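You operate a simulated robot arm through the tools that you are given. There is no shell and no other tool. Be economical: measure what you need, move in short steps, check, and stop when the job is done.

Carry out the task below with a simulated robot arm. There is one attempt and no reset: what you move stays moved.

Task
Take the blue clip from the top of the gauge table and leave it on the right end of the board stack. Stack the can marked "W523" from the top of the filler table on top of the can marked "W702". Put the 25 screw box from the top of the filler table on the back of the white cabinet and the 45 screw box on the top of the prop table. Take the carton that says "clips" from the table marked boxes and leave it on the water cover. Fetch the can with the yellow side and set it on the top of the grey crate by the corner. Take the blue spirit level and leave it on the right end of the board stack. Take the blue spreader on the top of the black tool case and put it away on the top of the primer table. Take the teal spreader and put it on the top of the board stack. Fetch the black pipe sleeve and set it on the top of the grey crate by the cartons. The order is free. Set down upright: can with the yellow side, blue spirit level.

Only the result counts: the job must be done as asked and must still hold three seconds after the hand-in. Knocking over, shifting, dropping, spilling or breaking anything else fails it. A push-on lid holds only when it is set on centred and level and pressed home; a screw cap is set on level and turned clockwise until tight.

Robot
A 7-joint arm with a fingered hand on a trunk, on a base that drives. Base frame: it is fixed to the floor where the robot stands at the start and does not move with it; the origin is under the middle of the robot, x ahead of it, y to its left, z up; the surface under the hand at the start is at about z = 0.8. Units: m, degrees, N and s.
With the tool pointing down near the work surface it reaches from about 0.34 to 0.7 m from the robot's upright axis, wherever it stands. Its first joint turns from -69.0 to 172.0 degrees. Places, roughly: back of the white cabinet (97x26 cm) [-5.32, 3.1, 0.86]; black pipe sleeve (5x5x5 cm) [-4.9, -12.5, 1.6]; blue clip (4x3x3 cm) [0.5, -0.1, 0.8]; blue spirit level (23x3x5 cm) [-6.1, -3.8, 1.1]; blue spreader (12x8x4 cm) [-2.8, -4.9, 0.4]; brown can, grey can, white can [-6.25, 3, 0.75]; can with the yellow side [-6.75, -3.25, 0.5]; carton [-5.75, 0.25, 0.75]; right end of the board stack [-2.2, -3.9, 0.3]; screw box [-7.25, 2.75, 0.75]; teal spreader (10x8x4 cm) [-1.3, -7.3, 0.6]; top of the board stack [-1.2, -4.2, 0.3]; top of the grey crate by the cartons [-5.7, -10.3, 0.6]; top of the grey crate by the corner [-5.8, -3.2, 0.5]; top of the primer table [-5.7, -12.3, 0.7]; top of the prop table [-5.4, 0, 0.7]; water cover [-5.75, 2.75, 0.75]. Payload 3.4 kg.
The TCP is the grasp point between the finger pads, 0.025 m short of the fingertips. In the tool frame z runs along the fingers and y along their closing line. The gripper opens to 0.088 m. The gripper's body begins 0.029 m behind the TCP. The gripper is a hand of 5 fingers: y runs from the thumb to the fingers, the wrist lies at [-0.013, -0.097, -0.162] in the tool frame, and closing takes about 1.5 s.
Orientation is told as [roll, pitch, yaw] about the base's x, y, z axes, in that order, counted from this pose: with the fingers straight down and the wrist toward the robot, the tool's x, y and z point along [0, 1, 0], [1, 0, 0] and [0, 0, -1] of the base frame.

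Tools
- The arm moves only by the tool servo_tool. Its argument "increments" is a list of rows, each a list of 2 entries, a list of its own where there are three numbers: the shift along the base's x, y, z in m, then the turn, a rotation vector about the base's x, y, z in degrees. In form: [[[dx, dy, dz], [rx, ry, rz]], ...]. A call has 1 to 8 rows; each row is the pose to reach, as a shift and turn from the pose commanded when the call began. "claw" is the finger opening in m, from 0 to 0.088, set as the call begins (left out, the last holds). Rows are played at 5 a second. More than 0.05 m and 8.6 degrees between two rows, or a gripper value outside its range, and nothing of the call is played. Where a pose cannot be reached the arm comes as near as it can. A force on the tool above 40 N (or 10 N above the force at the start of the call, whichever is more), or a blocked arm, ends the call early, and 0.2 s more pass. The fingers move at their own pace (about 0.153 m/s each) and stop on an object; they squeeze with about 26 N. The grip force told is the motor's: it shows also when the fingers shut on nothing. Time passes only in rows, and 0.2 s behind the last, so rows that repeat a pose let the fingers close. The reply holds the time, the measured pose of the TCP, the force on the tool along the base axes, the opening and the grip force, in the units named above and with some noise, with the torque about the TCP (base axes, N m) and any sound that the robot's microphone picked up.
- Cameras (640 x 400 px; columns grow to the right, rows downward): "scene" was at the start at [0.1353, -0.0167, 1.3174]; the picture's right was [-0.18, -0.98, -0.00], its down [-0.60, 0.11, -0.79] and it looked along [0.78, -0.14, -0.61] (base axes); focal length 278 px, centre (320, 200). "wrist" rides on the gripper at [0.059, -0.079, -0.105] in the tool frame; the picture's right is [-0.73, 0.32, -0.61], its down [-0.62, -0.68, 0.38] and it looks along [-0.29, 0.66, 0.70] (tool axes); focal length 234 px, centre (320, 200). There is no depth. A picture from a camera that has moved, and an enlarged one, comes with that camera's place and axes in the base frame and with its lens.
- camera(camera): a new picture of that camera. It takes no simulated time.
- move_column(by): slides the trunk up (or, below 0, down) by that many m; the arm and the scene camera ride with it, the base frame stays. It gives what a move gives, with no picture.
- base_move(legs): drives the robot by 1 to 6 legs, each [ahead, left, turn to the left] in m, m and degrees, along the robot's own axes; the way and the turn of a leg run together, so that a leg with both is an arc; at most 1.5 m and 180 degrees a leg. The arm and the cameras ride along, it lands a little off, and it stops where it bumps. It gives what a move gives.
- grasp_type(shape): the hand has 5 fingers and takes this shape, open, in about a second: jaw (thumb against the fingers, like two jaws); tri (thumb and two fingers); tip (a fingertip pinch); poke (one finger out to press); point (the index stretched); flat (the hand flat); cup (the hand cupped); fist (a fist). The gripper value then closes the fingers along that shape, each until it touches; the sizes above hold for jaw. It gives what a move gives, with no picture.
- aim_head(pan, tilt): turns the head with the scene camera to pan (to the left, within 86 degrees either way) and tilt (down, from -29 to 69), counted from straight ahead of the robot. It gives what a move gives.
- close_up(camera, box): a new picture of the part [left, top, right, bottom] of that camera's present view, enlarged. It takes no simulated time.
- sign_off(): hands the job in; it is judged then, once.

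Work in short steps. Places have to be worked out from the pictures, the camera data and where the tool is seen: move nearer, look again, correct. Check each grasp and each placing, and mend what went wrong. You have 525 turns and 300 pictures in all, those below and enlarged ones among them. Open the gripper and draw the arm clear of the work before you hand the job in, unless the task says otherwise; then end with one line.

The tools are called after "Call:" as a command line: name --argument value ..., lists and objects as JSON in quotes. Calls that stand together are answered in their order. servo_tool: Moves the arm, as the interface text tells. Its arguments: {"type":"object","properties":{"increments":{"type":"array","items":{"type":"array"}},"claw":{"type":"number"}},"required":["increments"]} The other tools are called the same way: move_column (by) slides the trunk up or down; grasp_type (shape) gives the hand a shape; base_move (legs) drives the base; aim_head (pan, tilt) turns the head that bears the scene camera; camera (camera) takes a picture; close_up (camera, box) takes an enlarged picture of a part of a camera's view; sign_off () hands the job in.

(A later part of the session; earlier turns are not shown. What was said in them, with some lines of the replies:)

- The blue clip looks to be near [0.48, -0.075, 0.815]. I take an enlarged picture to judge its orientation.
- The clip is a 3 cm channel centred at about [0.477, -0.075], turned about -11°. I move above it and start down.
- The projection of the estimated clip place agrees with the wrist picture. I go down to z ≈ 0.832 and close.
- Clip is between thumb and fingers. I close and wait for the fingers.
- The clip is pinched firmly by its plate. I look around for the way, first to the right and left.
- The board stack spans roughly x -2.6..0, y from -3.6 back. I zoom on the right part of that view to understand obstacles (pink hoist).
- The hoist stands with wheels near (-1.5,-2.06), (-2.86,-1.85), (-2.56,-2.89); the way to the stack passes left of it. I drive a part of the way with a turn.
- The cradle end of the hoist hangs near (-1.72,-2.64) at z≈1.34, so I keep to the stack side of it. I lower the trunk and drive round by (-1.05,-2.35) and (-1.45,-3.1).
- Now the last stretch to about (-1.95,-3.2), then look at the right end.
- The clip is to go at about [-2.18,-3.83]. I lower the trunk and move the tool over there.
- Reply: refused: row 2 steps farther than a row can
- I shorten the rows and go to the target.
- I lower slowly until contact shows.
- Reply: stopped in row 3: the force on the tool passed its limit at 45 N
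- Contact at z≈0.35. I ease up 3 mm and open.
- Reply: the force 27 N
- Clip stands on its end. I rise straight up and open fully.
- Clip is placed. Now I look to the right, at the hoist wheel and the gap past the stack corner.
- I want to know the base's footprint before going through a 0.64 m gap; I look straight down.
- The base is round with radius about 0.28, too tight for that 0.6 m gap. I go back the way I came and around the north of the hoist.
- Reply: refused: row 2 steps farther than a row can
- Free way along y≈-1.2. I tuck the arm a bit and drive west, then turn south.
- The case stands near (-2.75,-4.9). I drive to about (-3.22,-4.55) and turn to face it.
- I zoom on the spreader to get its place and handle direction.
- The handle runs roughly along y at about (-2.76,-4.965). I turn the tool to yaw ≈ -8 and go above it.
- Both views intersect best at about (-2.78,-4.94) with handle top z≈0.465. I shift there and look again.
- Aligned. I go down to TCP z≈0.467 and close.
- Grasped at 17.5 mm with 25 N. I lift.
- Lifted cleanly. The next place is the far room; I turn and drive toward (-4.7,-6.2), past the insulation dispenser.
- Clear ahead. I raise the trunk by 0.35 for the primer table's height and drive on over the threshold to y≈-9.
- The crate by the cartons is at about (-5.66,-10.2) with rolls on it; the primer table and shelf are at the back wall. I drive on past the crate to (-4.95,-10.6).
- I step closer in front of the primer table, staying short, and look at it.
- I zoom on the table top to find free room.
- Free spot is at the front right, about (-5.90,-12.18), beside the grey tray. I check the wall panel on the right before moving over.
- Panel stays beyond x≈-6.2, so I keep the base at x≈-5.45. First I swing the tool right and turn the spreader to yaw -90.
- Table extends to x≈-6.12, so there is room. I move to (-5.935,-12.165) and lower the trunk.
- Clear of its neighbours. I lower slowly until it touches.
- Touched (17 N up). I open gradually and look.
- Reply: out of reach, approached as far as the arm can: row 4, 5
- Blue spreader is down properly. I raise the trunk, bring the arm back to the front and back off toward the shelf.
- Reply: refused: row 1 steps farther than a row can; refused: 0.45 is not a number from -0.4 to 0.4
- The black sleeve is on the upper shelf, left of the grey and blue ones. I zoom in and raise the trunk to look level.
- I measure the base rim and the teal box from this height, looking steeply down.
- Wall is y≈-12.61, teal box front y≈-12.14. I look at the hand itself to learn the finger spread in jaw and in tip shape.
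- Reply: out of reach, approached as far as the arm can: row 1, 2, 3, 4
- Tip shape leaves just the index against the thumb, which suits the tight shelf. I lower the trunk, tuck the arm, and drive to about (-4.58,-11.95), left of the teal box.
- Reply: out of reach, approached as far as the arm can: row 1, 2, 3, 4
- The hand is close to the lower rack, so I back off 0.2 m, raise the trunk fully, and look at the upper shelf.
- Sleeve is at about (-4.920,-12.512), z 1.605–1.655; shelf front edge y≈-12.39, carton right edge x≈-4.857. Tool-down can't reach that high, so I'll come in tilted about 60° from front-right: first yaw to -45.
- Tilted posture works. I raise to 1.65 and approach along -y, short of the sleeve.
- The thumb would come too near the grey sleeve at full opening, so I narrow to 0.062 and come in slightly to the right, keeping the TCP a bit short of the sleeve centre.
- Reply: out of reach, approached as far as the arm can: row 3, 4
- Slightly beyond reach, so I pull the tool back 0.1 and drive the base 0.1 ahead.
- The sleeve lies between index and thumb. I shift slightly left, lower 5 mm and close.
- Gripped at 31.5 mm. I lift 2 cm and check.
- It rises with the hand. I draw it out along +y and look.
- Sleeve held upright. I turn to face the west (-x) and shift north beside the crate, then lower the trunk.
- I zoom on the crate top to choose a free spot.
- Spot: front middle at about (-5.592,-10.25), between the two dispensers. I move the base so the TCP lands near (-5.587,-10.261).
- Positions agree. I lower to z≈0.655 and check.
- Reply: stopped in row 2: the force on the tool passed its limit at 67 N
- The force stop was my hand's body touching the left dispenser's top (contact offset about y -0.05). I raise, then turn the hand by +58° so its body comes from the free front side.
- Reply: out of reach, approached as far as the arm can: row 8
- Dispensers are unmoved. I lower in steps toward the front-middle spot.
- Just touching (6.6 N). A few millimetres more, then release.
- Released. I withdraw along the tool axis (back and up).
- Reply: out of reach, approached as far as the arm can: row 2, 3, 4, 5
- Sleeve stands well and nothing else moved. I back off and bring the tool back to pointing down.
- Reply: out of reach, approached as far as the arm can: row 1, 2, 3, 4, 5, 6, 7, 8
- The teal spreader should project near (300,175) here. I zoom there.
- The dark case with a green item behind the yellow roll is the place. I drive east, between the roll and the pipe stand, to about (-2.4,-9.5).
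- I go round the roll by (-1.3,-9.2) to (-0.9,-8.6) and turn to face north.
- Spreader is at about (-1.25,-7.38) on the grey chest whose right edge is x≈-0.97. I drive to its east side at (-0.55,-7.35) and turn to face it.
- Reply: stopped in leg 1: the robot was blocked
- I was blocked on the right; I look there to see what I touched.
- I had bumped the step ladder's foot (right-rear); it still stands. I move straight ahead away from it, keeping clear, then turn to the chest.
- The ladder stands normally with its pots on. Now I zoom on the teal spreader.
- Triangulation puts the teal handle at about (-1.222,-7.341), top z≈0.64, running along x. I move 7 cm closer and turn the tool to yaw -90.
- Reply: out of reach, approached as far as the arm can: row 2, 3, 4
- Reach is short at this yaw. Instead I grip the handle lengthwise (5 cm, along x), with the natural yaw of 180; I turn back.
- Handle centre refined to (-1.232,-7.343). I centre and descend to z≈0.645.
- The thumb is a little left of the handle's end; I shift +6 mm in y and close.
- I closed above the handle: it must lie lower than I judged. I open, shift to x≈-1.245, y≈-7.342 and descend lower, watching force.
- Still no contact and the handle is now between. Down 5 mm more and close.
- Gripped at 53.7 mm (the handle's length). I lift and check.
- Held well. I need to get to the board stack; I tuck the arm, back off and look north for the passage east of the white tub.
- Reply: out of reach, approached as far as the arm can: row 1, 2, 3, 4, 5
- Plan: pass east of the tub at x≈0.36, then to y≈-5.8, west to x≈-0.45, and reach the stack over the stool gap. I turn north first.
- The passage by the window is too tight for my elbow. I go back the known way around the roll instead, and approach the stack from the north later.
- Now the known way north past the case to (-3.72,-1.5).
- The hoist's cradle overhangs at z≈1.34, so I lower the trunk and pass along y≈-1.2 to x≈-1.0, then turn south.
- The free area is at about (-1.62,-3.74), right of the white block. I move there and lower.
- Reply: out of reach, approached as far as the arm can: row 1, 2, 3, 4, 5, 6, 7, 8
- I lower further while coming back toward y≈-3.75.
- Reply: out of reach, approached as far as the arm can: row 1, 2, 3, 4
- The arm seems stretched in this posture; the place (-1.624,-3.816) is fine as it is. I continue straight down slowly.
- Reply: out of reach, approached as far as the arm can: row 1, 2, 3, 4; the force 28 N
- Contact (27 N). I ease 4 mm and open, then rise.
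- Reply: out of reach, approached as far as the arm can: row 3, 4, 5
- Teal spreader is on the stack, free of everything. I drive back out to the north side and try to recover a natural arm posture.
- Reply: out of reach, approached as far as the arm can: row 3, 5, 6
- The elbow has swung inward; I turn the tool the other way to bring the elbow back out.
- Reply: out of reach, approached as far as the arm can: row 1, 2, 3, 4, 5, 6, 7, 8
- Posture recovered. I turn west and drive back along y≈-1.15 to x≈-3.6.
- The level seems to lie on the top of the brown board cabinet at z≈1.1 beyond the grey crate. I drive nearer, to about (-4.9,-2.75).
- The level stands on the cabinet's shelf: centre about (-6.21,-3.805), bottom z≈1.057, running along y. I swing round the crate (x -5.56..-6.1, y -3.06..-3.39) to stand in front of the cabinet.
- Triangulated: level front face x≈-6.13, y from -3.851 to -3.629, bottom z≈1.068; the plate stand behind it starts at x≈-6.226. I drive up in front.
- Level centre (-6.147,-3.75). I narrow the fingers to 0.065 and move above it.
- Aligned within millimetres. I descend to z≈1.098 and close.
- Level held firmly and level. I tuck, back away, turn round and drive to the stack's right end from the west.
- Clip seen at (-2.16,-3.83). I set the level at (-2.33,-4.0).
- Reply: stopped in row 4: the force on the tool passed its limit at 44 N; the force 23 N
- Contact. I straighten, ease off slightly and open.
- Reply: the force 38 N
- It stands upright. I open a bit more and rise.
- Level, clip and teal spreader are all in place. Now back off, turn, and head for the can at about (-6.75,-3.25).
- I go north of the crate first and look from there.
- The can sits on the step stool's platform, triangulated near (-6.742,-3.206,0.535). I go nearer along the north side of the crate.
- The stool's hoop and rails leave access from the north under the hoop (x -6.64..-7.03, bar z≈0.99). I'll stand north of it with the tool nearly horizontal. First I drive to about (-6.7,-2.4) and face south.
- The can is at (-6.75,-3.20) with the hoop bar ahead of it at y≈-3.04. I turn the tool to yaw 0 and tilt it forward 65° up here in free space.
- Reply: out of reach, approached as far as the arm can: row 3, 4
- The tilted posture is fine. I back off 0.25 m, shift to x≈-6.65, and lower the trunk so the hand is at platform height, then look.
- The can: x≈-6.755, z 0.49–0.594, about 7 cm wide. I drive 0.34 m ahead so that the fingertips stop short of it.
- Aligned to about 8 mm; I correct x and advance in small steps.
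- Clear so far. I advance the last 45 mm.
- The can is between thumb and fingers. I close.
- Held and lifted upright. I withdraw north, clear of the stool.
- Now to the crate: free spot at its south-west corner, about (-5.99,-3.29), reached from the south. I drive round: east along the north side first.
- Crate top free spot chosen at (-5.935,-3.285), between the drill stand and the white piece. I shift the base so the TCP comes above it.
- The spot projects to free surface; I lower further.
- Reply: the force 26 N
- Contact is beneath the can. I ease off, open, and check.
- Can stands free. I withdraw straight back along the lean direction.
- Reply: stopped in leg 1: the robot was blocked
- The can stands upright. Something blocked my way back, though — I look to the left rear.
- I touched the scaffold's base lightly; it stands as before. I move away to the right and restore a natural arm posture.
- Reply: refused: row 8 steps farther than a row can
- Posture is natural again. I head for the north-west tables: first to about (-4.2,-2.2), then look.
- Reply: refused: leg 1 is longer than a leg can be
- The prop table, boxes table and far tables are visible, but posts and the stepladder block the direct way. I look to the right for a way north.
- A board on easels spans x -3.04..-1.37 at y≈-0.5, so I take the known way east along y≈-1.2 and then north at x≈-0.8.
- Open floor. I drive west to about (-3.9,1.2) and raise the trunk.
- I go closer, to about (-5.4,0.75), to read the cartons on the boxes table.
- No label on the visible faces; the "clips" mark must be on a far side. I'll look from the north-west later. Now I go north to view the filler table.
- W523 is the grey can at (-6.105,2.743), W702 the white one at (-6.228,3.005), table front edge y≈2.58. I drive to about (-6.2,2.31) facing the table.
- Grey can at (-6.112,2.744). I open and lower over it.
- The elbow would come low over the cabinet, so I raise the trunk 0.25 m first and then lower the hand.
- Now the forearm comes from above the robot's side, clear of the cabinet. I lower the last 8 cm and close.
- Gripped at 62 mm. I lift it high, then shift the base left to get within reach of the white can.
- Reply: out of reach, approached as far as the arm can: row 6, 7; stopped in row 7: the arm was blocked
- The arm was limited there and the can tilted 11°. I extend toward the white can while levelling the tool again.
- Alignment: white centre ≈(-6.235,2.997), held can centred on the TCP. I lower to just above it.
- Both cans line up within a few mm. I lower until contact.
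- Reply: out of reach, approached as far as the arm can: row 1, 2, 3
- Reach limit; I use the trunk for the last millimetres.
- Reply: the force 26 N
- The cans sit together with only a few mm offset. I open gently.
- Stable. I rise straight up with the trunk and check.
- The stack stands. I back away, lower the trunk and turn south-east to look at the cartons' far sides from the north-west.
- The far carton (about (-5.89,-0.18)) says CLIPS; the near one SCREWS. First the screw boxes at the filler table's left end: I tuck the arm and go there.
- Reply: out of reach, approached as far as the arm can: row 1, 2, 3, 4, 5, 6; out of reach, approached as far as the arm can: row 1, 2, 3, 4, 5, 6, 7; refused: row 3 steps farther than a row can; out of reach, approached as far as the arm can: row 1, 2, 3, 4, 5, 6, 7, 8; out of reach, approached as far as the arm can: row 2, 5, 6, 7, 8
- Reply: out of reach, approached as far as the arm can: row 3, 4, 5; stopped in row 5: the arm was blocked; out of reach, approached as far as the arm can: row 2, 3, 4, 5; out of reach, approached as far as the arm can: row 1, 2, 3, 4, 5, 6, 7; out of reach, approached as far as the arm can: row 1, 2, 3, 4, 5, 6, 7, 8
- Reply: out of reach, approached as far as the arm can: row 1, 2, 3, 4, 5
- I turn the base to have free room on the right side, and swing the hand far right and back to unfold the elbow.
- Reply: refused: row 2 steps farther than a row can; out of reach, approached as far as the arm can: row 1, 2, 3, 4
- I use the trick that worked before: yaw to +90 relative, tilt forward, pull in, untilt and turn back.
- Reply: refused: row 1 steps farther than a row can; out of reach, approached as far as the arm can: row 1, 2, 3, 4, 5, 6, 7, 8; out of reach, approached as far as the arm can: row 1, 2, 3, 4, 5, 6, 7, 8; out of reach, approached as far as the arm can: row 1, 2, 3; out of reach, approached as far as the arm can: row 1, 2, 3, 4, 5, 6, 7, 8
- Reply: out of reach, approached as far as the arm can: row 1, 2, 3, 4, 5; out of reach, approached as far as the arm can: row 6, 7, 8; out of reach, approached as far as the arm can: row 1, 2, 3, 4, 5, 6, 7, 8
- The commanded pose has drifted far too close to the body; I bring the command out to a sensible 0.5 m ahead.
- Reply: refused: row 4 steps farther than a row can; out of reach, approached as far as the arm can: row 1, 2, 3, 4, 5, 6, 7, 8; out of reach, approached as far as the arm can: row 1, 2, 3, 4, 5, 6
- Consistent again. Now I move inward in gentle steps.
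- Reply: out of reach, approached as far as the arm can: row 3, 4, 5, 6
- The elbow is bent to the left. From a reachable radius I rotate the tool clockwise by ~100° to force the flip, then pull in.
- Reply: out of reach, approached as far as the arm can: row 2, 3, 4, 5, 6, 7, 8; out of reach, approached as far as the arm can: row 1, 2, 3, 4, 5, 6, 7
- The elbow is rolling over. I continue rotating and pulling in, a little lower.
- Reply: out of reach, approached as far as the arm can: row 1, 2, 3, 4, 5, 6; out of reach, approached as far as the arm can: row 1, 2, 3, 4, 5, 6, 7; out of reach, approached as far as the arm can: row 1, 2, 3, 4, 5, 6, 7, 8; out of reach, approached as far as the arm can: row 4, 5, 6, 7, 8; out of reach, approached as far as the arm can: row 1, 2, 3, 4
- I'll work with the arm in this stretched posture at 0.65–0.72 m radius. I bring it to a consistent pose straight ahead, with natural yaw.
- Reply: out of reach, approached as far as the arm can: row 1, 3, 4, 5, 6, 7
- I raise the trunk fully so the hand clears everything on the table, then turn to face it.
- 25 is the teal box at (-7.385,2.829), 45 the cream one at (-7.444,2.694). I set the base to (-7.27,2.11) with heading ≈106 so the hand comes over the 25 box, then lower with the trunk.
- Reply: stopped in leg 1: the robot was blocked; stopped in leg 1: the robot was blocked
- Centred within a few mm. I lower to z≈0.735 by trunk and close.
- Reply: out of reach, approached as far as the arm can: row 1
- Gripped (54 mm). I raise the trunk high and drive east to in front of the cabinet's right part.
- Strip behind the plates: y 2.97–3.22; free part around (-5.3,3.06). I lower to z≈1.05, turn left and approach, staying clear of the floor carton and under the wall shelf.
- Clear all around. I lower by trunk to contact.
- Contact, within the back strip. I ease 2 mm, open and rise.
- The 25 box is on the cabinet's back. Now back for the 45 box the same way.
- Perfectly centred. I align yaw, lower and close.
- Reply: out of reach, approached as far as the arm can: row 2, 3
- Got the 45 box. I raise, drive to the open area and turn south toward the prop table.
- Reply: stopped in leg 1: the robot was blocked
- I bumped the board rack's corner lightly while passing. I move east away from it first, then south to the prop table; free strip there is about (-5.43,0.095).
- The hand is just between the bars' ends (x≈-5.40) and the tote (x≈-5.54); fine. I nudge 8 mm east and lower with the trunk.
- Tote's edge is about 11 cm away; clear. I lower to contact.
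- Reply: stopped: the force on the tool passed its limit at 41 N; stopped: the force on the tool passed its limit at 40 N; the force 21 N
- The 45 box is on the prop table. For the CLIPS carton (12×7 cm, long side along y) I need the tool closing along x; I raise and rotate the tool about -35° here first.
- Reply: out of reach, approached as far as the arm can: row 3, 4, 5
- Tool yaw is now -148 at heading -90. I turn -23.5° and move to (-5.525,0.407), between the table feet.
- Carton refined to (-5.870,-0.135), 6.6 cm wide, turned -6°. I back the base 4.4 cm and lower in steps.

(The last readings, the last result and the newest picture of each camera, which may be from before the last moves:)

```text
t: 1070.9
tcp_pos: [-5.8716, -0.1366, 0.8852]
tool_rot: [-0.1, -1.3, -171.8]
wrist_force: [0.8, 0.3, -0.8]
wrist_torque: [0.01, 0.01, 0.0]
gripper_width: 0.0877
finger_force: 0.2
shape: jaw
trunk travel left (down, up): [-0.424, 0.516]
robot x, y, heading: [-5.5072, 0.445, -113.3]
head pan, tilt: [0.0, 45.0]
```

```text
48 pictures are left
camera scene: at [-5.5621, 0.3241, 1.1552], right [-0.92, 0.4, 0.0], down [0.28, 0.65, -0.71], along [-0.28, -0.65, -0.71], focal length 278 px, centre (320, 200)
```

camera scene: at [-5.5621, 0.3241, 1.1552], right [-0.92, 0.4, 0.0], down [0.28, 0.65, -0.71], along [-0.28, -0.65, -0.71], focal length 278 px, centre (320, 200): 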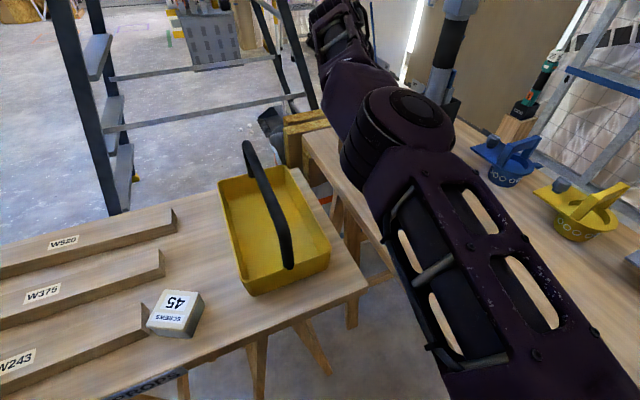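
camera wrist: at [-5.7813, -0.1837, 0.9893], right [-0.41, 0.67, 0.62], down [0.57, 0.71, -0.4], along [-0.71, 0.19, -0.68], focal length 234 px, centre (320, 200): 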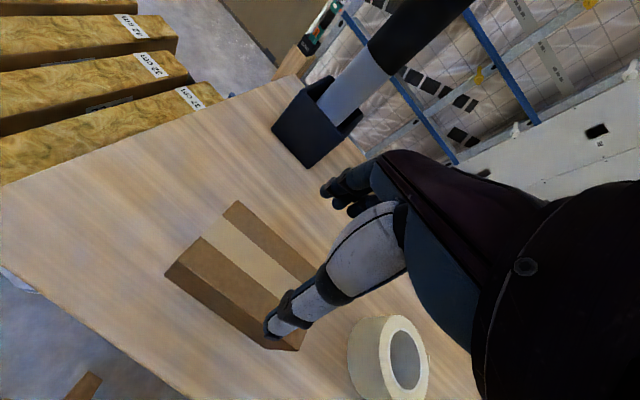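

Nearly centred; I shift 6 mm west and lower to z≈0.758.

Call:
servo_tool --increments '[[[-0.006, -0.004, 0], [0, 0, -2]], [[-0.006, -0.004, 0], [0, 0, -2]]]'

Call:
move_column --by -0.09

Call:
camera --camera "wrist"

```text
t: 1071.5
tcp_pos: [-5.878, -0.1319, 0.883]
tool_rot: [-0.1, -1.3, -173.7]
wrist_force: [1.1, -0.4, 0.5]
wrist_torque: [0.04, 0.04, -0.02]
gripper_width: 0.0878
finger_force: 0.1
shape: jaw
out of reach, approached as far as the arm can: row 1, 2
trunk travel left (down, up): [-0.424, 0.516]
robot x, y, heading: [-5.5122, 0.4447, -113.0]
head pan, tilt: [0.0, 45.0]
```

```text
t: 1072.8
tcp_pos: [-5.8774, -0.1311, 0.7931]
tool_rot: [0.0, -1.6, -173.6]
wrist_force: [1.8, 1.6, 0.9]
wrist_torque: [0.0, -0.04, -0.04]
gripper_width: 0.0879
finger_force: 0.1
shape: jaw
trunk travel left (down, up): [-0.334, 0.606]
robot x, y, heading: [-5.5091, 0.4483, -113.0]
head pan, tilt: [0.0, 45.0]
```

```text
47 pictures are left
camera wrist: at [-5.7878, -0.182, 0.8974], right [-0.39, 0.69, 0.62], down [0.6, 0.69, -0.4], along [-0.7, 0.21, -0.68], focal length 234 px, centre (320, 200)
```

wrist: 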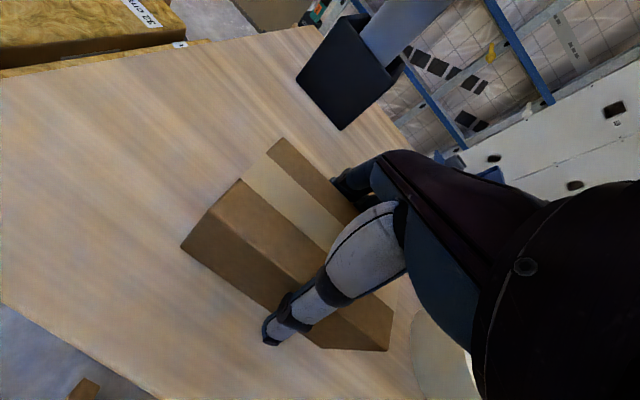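

Call:
move_column --by -0.033

Call:
servo_tool --increments '[[[0, 0, 0], [0, 0, 0]], [[0, 0, 0], [0, 0, 0]], [[0, 0, 0], [0, 0, 0]], [[0, 0, 0], [0, 0, 0]], [[0, 0, 0], [0, 0, 0]], [[0, 0, 0], [0, 0, 0]]]' --claw 0.0

Call:
move_column --by 0.1

Call:
camera --camera "wrist"

```text
t: 1073.4
tcp_pos: [-5.8759, -0.1319, 0.7794]
tool_rot: [0.9, -2.8, -173.5]
wrist_force: [1.8, 1.9, 17.2]
wrist_torque: [-0.06, 0.0, -0.1]
gripper_width: 0.0881
finger_force: 0.0
shape: jaw
trunk travel left (down, up): [-0.308, 0.632]
robot x, y, heading: [-5.5127, 0.4459, -113.6]
head pan, tilt: [0.0, 45.0]
stopped: the force on the tool passed its limit at 46 N (the readings are from after the stop); the commanded pose is now the measured one
```

```text
t: 1074.8
tcp_pos: [-5.8758, -0.1311, 0.7796]
tool_rot: [0.9, -2.6, -173.6]
wrist_force: [3.2, -0.9, 25.9]
wrist_torque: [-0.02, 0.82, 0.13]
gripper_width: 0.0602
finger_force: 26.2
shape: jaw
trunk travel left (down, up): [-0.308, 0.632]
robot x, y, heading: [-5.5103, 0.4446, -113.3]
head pan, tilt: [0.0, 45.0]
```

```text
t: 1076.1
tcp_pos: [-5.8789, -0.1329, 0.8743]
tool_rot: [0.5, -2.2, -173.6]
wrist_force: [0.2, 0.1, -3.1]
wrist_torque: [0.01, -0.01, 0.0]
gripper_width: 0.0603
finger_force: 25.8
shape: jaw
trunk travel left (down, up): [-0.408, 0.532]
robot x, y, heading: [-5.51, 0.4482, -113.2]
head pan, tilt: [0.0, 45.0]
```

```text
46 pictures are left
camera wrist: at [-5.7885, -0.1823, 0.9775], right [-0.38, 0.69, 0.61], down [0.59, 0.69, -0.42], along [-0.71, 0.21, -0.67], focal length 234 px, centre (320, 200)
```

wrist: 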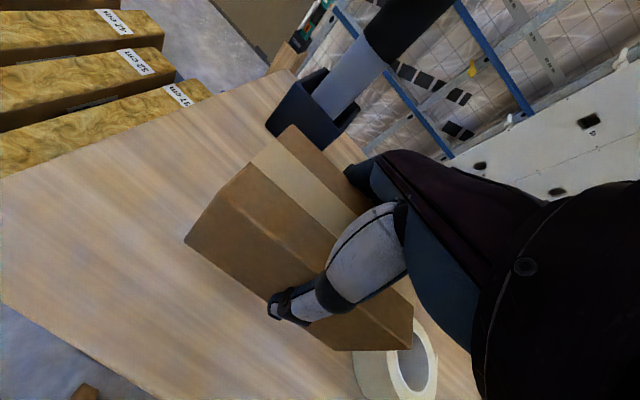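

Carton gripped and lifted. I raise, back out north, turn round and go to the white cabinet's left front.

Call:
move_column --by 0.33

Call:
base_move --legs '[[-0.5, 0, 0], [-0.53, 0.3, 0], [0, 0, 176.5]]'

```text
t: 1079.4
tcp_pos: [-5.8791, -0.1337, 1.2041]
tool_rot: [0.5, -2.4, -173.6]
wrist_force: [-0.3, -0.5, -3.2]
wrist_torque: [-0.01, -0.01, 0.0]
gripper_width: 0.0604
finger_force: 26.1
shape: jaw
trunk travel left (down, up): [-0.738, 0.202]
robot x, y, heading: [-5.5079, 0.4422, -113.6]
head pan, tilt: [0.0, 45.0]
```

```text
t: 1092.6
tcp_pos: [-4.451, 1.8322, 1.205]
tool_rot: [0.5, -2.3, 5.0]
wrist_force: [-0.1, -0.5, -2.3]
wrist_torque: [-0.01, 0.04, -0.02]
gripper_width: 0.0601
finger_force: 25.9
shape: jaw
trunk travel left (down, up): [-0.738, 0.202]
robot x, y, heading: [-4.8338, 1.2645, 65.2]
head pan, tilt: [0.0, 45.0]
```

Call:
base_move --legs '[[0.1, 1.0, 0], [0.25, 0.5, 0]]'

Call:
aim_head --pan -5 --tilt 45

Call:
camera --camera "scene"

```text
t: 1100.7
tcp_pos: [-5.6735, 2.7849, 1.2034]
tool_rot: [0.6, -2.3, 4.1]
wrist_force: [0.1, 0.1, -3.3]
wrist_torque: [0.0, 0.01, 0.0]
gripper_width: 0.0597
finger_force: 25.5
shape: jaw
trunk travel left (down, up): [-0.738, 0.202]
robot x, y, heading: [-6.0618, 2.2206, 64.2]
head pan, tilt: [0.0, 45.0]
```

```text
t: 1101.3
tcp_pos: [-5.6733, 2.7857, 1.2045]
tool_rot: [0.4, -2.3, 4.2]
wrist_force: [-0.7, -0.2, -3.1]
wrist_torque: [-0.01, 0.05, 0.01]
gripper_width: 0.06
finger_force: 25.9
shape: jaw
trunk travel left (down, up): [-0.738, 0.202]
robot x, y, heading: [-6.065, 2.2173, 64.5]
head pan, tilt: [-5.0, 45.0]
```

```text
45 pictures are left
camera scene: at [-6.0014, 2.3354, 1.4693], right [0.86, -0.51, 0.0], down [-0.36, -0.61, -0.71], along [0.36, 0.61, -0.71], focal length 278 px, centre (320, 200)
```

scene: 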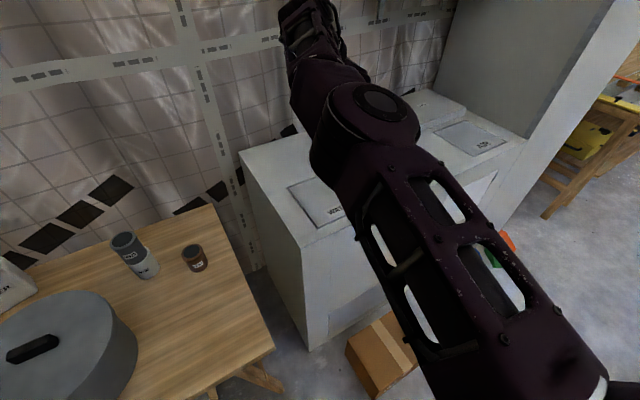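

Cover spans x -5.76..-5.56, y 2.77..2.97. I step ahead 7 cm and lower.

Call:
base_move --legs '[[0.075, 0.015, 0]]'

Call:
move_column --by -0.22

Call:
camera --camera "wrist"

Call:
camera --camera "scene"

```text
t: 1102.4
tcp_pos: [-5.6535, 2.8583, 1.2042]
tool_rot: [0.4, -2.3, 4.2]
wrist_force: [0.1, -0.4, -3.2]
wrist_torque: [-0.01, -0.01, 0.03]
gripper_width: 0.0598
finger_force: 26.5
shape: jaw
trunk travel left (down, up): [-0.738, 0.202]
robot x, y, heading: [-6.0474, 2.2993, 64.2]
head pan, tilt: [-5.0, 45.0]
```

```text
t: 1104.7
tcp_pos: [-5.6543, 2.8589, 0.985]
tool_rot: [0.5, -2.4, 4.2]
wrist_force: [-0.7, 0.9, -2.8]
wrist_torque: [0.0, -0.05, -0.03]
gripper_width: 0.0598
finger_force: 25.8
shape: jaw
trunk travel left (down, up): [-0.518, 0.422]
robot x, y, heading: [-6.0445, 2.2945, 64.6]
head pan, tilt: [-5.0, 45.0]
```

```text
44 pictures are left
camera wrist: at [-5.7409, 2.9091, 1.0879], right [0.35, -0.71, 0.61], down [-0.62, -0.67, -0.42], along [0.7, -0.23, -0.67], focal length 234 px, centre (320, 200)
```

wrist: 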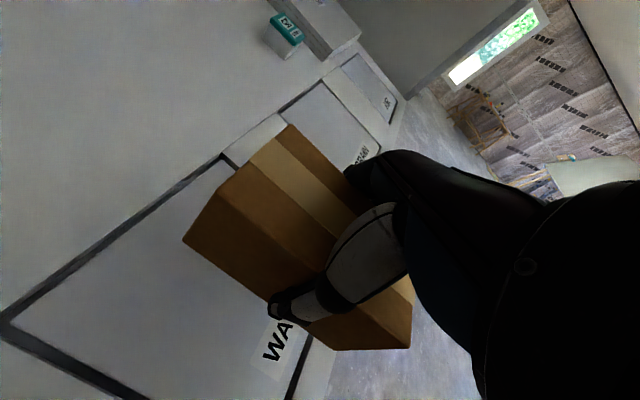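

```text
43 pictures are left
camera scene: at [-5.9824, 2.4089, 1.2493], right [0.86, -0.51, 0.0], down [-0.36, -0.61, -0.71], along [0.36, 0.61, -0.71], focal length 278 px, centre (320, 200)
```

scene: 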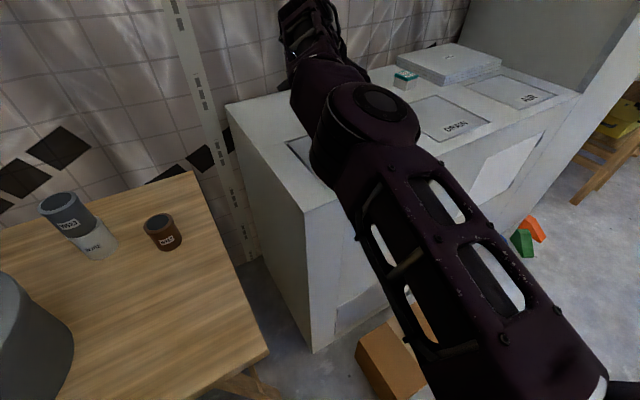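

The carton is centred over the WATER cover. I lower to contact.

Call:
move_column --by -0.04

Call:
move_column --by -0.008

Call:
move_column --by -0.006

```text
t: 1105.5
tcp_pos: [-5.6552, 2.8577, 0.9448]
tool_rot: [0.6, -2.3, 4.2]
wrist_force: [0.2, -1.8, -2.9]
wrist_torque: [-0.01, 0.02, 0.03]
gripper_width: 0.06
finger_force: 26.1
shape: jaw
trunk travel left (down, up): [-0.478, 0.462]
robot x, y, heading: [-6.043, 2.2915, 64.4]
head pan, tilt: [-5.0, 45.0]
```

```text
t: 1106.1
tcp_pos: [-5.655, 2.8581, 0.9368]
tool_rot: [0.4, -2.3, 4.2]
wrist_force: [0.3, 0.6, -2.3]
wrist_torque: [0.0, 0.01, 0.0]
gripper_width: 0.0599
finger_force: 25.8
shape: jaw
trunk travel left (down, up): [-0.47, 0.47]
robot x, y, heading: [-6.0475, 2.293, 64.4]
head pan, tilt: [-5.0, 45.0]
```

```text
t: 1106.6
tcp_pos: [-5.6543, 2.8582, 0.9309]
tool_rot: [0.5, -2.2, 4.2]
wrist_force: [-0.8, -0.9, -3.6]
wrist_torque: [-0.03, 0.01, -0.01]
gripper_width: 0.06
finger_force: 25.5
shape: jaw
trunk travel left (down, up): [-0.464, 0.476]
robot x, y, heading: [-6.0454, 2.2954, 64.3]
head pan, tilt: [-5.0, 45.0]
```

Call:
move_column --by -0.006

Call:
move_column --by -0.005

Call:
move_column --by -0.005

Call:
camera --camera "wrist"

```text
t: 1107.2
tcp_pos: [-5.6551, 2.8584, 0.9251]
tool_rot: [0.5, -2.3, 4.2]
wrist_force: [0.5, -0.1, -3.0]
wrist_torque: [-0.01, 0.02, 0.0]
gripper_width: 0.0598
finger_force: 26.0
shape: jaw
trunk travel left (down, up): [-0.458, 0.482]
robot x, y, heading: [-6.0437, 2.2955, 64.4]
head pan, tilt: [-5.0, 45.0]
```

```text
t: 1107.7
tcp_pos: [-5.6554, 2.857, 0.92]
tool_rot: [0.6, -2.3, 4.2]
wrist_force: [1.0, 1.0, -3.3]
wrist_torque: [-0.01, -0.03, 0.01]
gripper_width: 0.0596
finger_force: 26.6
shape: jaw
trunk travel left (down, up): [-0.453, 0.487]
robot x, y, heading: [-6.0472, 2.2908, 64.6]
head pan, tilt: [-5.0, 45.0]
```

```text
t: 1108.3
tcp_pos: [-5.6562, 2.8584, 0.9153]
tool_rot: [0.5, -2.3, 4.3]
wrist_force: [-0.6, 1.0, -2.5]
wrist_torque: [0.01, 0.01, 0.02]
gripper_width: 0.0601
finger_force: 26.1
shape: jaw
trunk travel left (down, up): [-0.448, 0.492]
robot x, y, heading: [-6.0457, 2.2964, 64.5]
head pan, tilt: [-5.0, 45.0]
```

```text
42 pictures are left
camera wrist: at [-5.741, 2.9091, 1.0178], right [0.35, -0.71, 0.61], down [-0.62, -0.67, -0.42], along [0.7, -0.23, -0.67], focal length 234 px, centre (320, 200)
```

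wrist: 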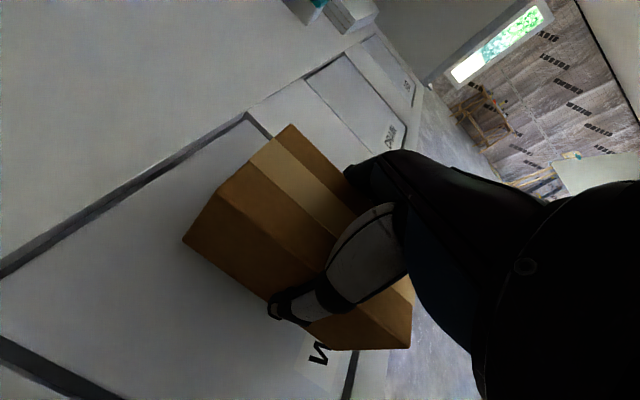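

Call:
move_column --by -0.006

Call:
move_column --by -0.006

Call:
move_column --by -0.006

```text
t: 1108.8
tcp_pos: [-5.6559, 2.8579, 0.9075]
tool_rot: [0.5, -2.2, 4.2]
wrist_force: [0.4, 0.1, -2.6]
wrist_torque: [0.02, 0.0, -0.02]
gripper_width: 0.0598
finger_force: 26.0
shape: jaw
trunk travel left (down, up): [-0.442, 0.498]
robot x, y, heading: [-6.0481, 2.2949, 64.2]
head pan, tilt: [-5.0, 45.0]
```

```text
t: 1109.4
tcp_pos: [-5.6551, 2.8578, 0.9026]
tool_rot: [0.6, -2.4, 4.2]
wrist_force: [-0.8, 0.6, -3.0]
wrist_torque: [0.0, 0.0, 0.01]
gripper_width: 0.0599
finger_force: 26.6
shape: jaw
trunk travel left (down, up): [-0.436, 0.504]
robot x, y, heading: [-6.0434, 2.292, 64.1]
head pan, tilt: [-5.0, 45.0]
```

```text
t: 1109.9
tcp_pos: [-5.6542, 2.8575, 0.8991]
tool_rot: [0.8, -2.5, 4.2]
wrist_force: [1.4, 4.0, 11.2]
wrist_torque: [0.05, -0.52, 0.06]
gripper_width: 0.06
finger_force: 26.0
shape: jaw
trunk travel left (down, up): [-0.43, 0.51]
robot x, y, heading: [-6.0449, 2.2924, 64.5]
head pan, tilt: [-5.0, 45.0]
```

Contact. I open and rise.

Call:
servo_tool --increments '[[[0, 0, 0], [0, 0, 0]], [[0, 0, 0], [0, 0, 0]], [[0, 0, 0], [0, 0, 0]]]' --claw 0.085

Call:
move_column --by 0.2

Call:
camera --camera "wrist"

```text
t: 1110.7
tcp_pos: [-5.6557, 2.8574, 0.9]
tool_rot: [0.6, -2.7, 4.2]
wrist_force: [-0.7, 3.0, 17.2]
wrist_torque: [-0.05, -0.66, 0.1]
gripper_width: 0.0616
finger_force: 25.8
shape: jaw
trunk travel left (down, up): [-0.43, 0.51]
robot x, y, heading: [-6.0447, 2.2934, 64.5]
head pan, tilt: [-5.0, 45.0]
```

```text
t: 1112.9
tcp_pos: [-5.6535, 2.8581, 1.0974]
tool_rot: [0.5, -2.3, 4.2]
wrist_force: [-0.5, 0.2, -3.4]
wrist_torque: [-0.01, 0.02, 0.02]
gripper_width: 0.0612
finger_force: 26.4
shape: jaw
trunk travel left (down, up): [-0.63, 0.31]
robot x, y, heading: [-6.0443, 2.2929, 64.4]
head pan, tilt: [-5.0, 45.0]
```

```text
41 pictures are left
camera wrist: at [-5.7408, 2.9094, 1.1996], right [0.35, -0.71, 0.61], down [-0.62, -0.67, -0.42], along [0.7, -0.23, -0.67], focal length 234 px, centre (320, 200)
```

wrist: 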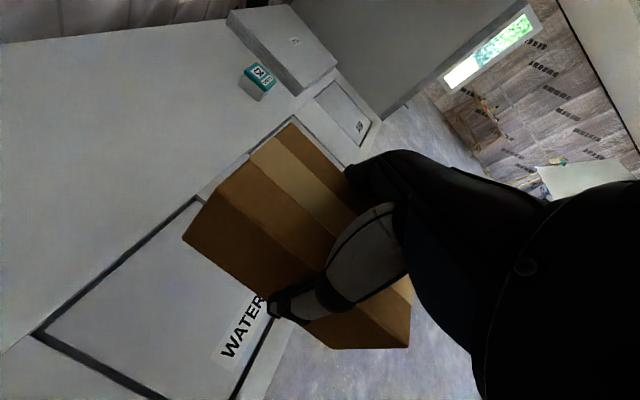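

The fingers did not open. I lower back to contact and command a full opening, waiting longer.

Call:
move_column --by -0.198

Call:
servo_tool --increments '[[[0, 0, 0], [0, 0, 0]], [[0, 0, 0], [0, 0, 0]], [[0, 0, 0], [0, 0, 0]], [[0, 0, 0], [0, 0, 0]], [[0, 0, 0], [0, 0, 0]], [[0, 0, 0], [0, 0, 0]]]' --claw 0.088

```text
t: 1115.0
tcp_pos: [-5.654, 2.8574, 0.9]
tool_rot: [0.6, -2.5, 4.2]
wrist_force: [0.7, 2.5, 4.0]
wrist_torque: [-0.02, -0.26, 0.05]
gripper_width: 0.0608
finger_force: 25.7
shape: jaw
trunk travel left (down, up): [-0.432, 0.508]
robot x, y, heading: [-6.0466, 2.2965, 64.5]
head pan, tilt: [-5.0, 45.0]
```

```text
t: 1116.4
tcp_pos: [-5.6546, 2.857, 0.8992]
tool_rot: [0.6, -2.4, 4.1]
wrist_force: [-0.2, 2.6, 9.1]
wrist_torque: [0.03, -0.11, -0.02]
gripper_width: 0.0878
finger_force: 0.0
shape: jaw
trunk travel left (down, up): [-0.432, 0.508]
robot x, y, heading: [-6.0481, 2.2896, 64.5]
head pan, tilt: [-5.0, 45.0]
```

Open now. I rise and check.

Call:
move_column --by 0.06

Call:
move_column --by 0.2

Call:
camera --camera "wrist"

```text
t: 1117.4
tcp_pos: [-5.655, 2.858, 0.9589]
tool_rot: [0.5, -2.3, 4.2]
wrist_force: [-0.5, 0.0, 0.6]
wrist_torque: [0.0, 0.02, 0.0]
gripper_width: 0.088
finger_force: 0.0
shape: jaw
trunk travel left (down, up): [-0.492, 0.448]
robot x, y, heading: [-6.0473, 2.2932, 64.6]
head pan, tilt: [-5.0, 45.0]
```

```text
t: 1119.6
tcp_pos: [-5.6541, 2.8582, 1.159]
tool_rot: [0.5, -2.3, 4.2]
wrist_force: [1.1, -0.2, -0.4]
wrist_torque: [0.02, 0.01, -0.01]
gripper_width: 0.0879
finger_force: 0.1
shape: jaw
trunk travel left (down, up): [-0.692, 0.248]
robot x, y, heading: [-6.0442, 2.2924, 64.5]
head pan, tilt: [-5.0, 45.0]
```

```text
40 pictures are left
camera wrist: at [-5.7411, 2.9089, 1.2621], right [0.35, -0.71, 0.61], down [-0.62, -0.67, -0.42], along [0.7, -0.23, -0.67], focal length 234 px, centre (320, 200)
```

wrist: 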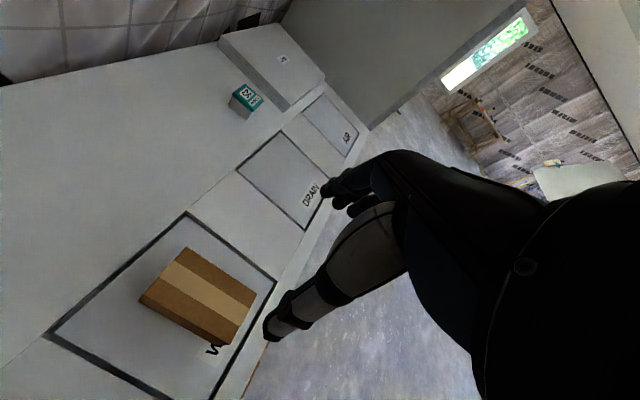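

All items are placed. I draw the arm clear by backing away.

Call:
base_move --legs '[[-0.4, 0, 0]]'

Call:
camera --camera "scene"

```text
t: 1122.1
tcp_pos: [-5.8274, 2.4967, 1.1591]
tool_rot: [0.5, -2.3, 4.1]
wrist_force: [-0.2, -0.1, 0.6]
wrist_torque: [0.01, -0.02, 0.0]
gripper_width: 0.0879
finger_force: 0.1
shape: jaw
trunk travel left (down, up): [-0.692, 0.248]
robot x, y, heading: [-6.2197, 1.9332, 64.3]
head pan, tilt: [-5.0, 45.0]
```

```text
39 pictures are left
camera scene: at [-6.1557, 2.0478, 1.4234], right [0.86, -0.51, 0.0], down [-0.36, -0.61, -0.71], along [0.36, 0.61, -0.71], focal length 278 px, centre (320, 200)
```

scene: 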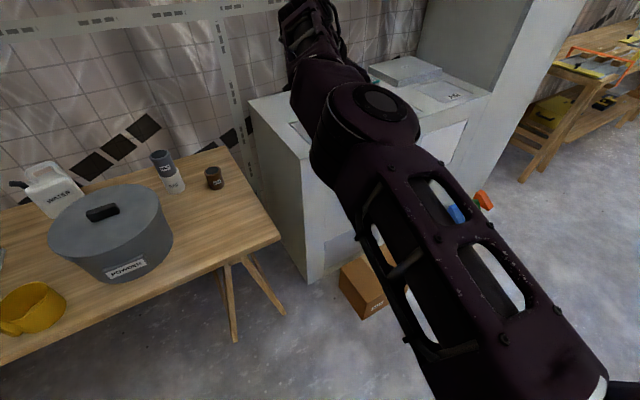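

The can stack stands, the arm is clear and the gripper is open. I hand in.

Call:
sign_off

```text
The job is handed in.
```

I handed the job in with all ten items placed as asked; on the way the base lightly bumped a step ladder, the scaffold, a wall and the board rack, and while setting down the sleeve the hand pressed a tape dispenser (about 67 N). None looked shifted afterwards, though I didn't check the wall.
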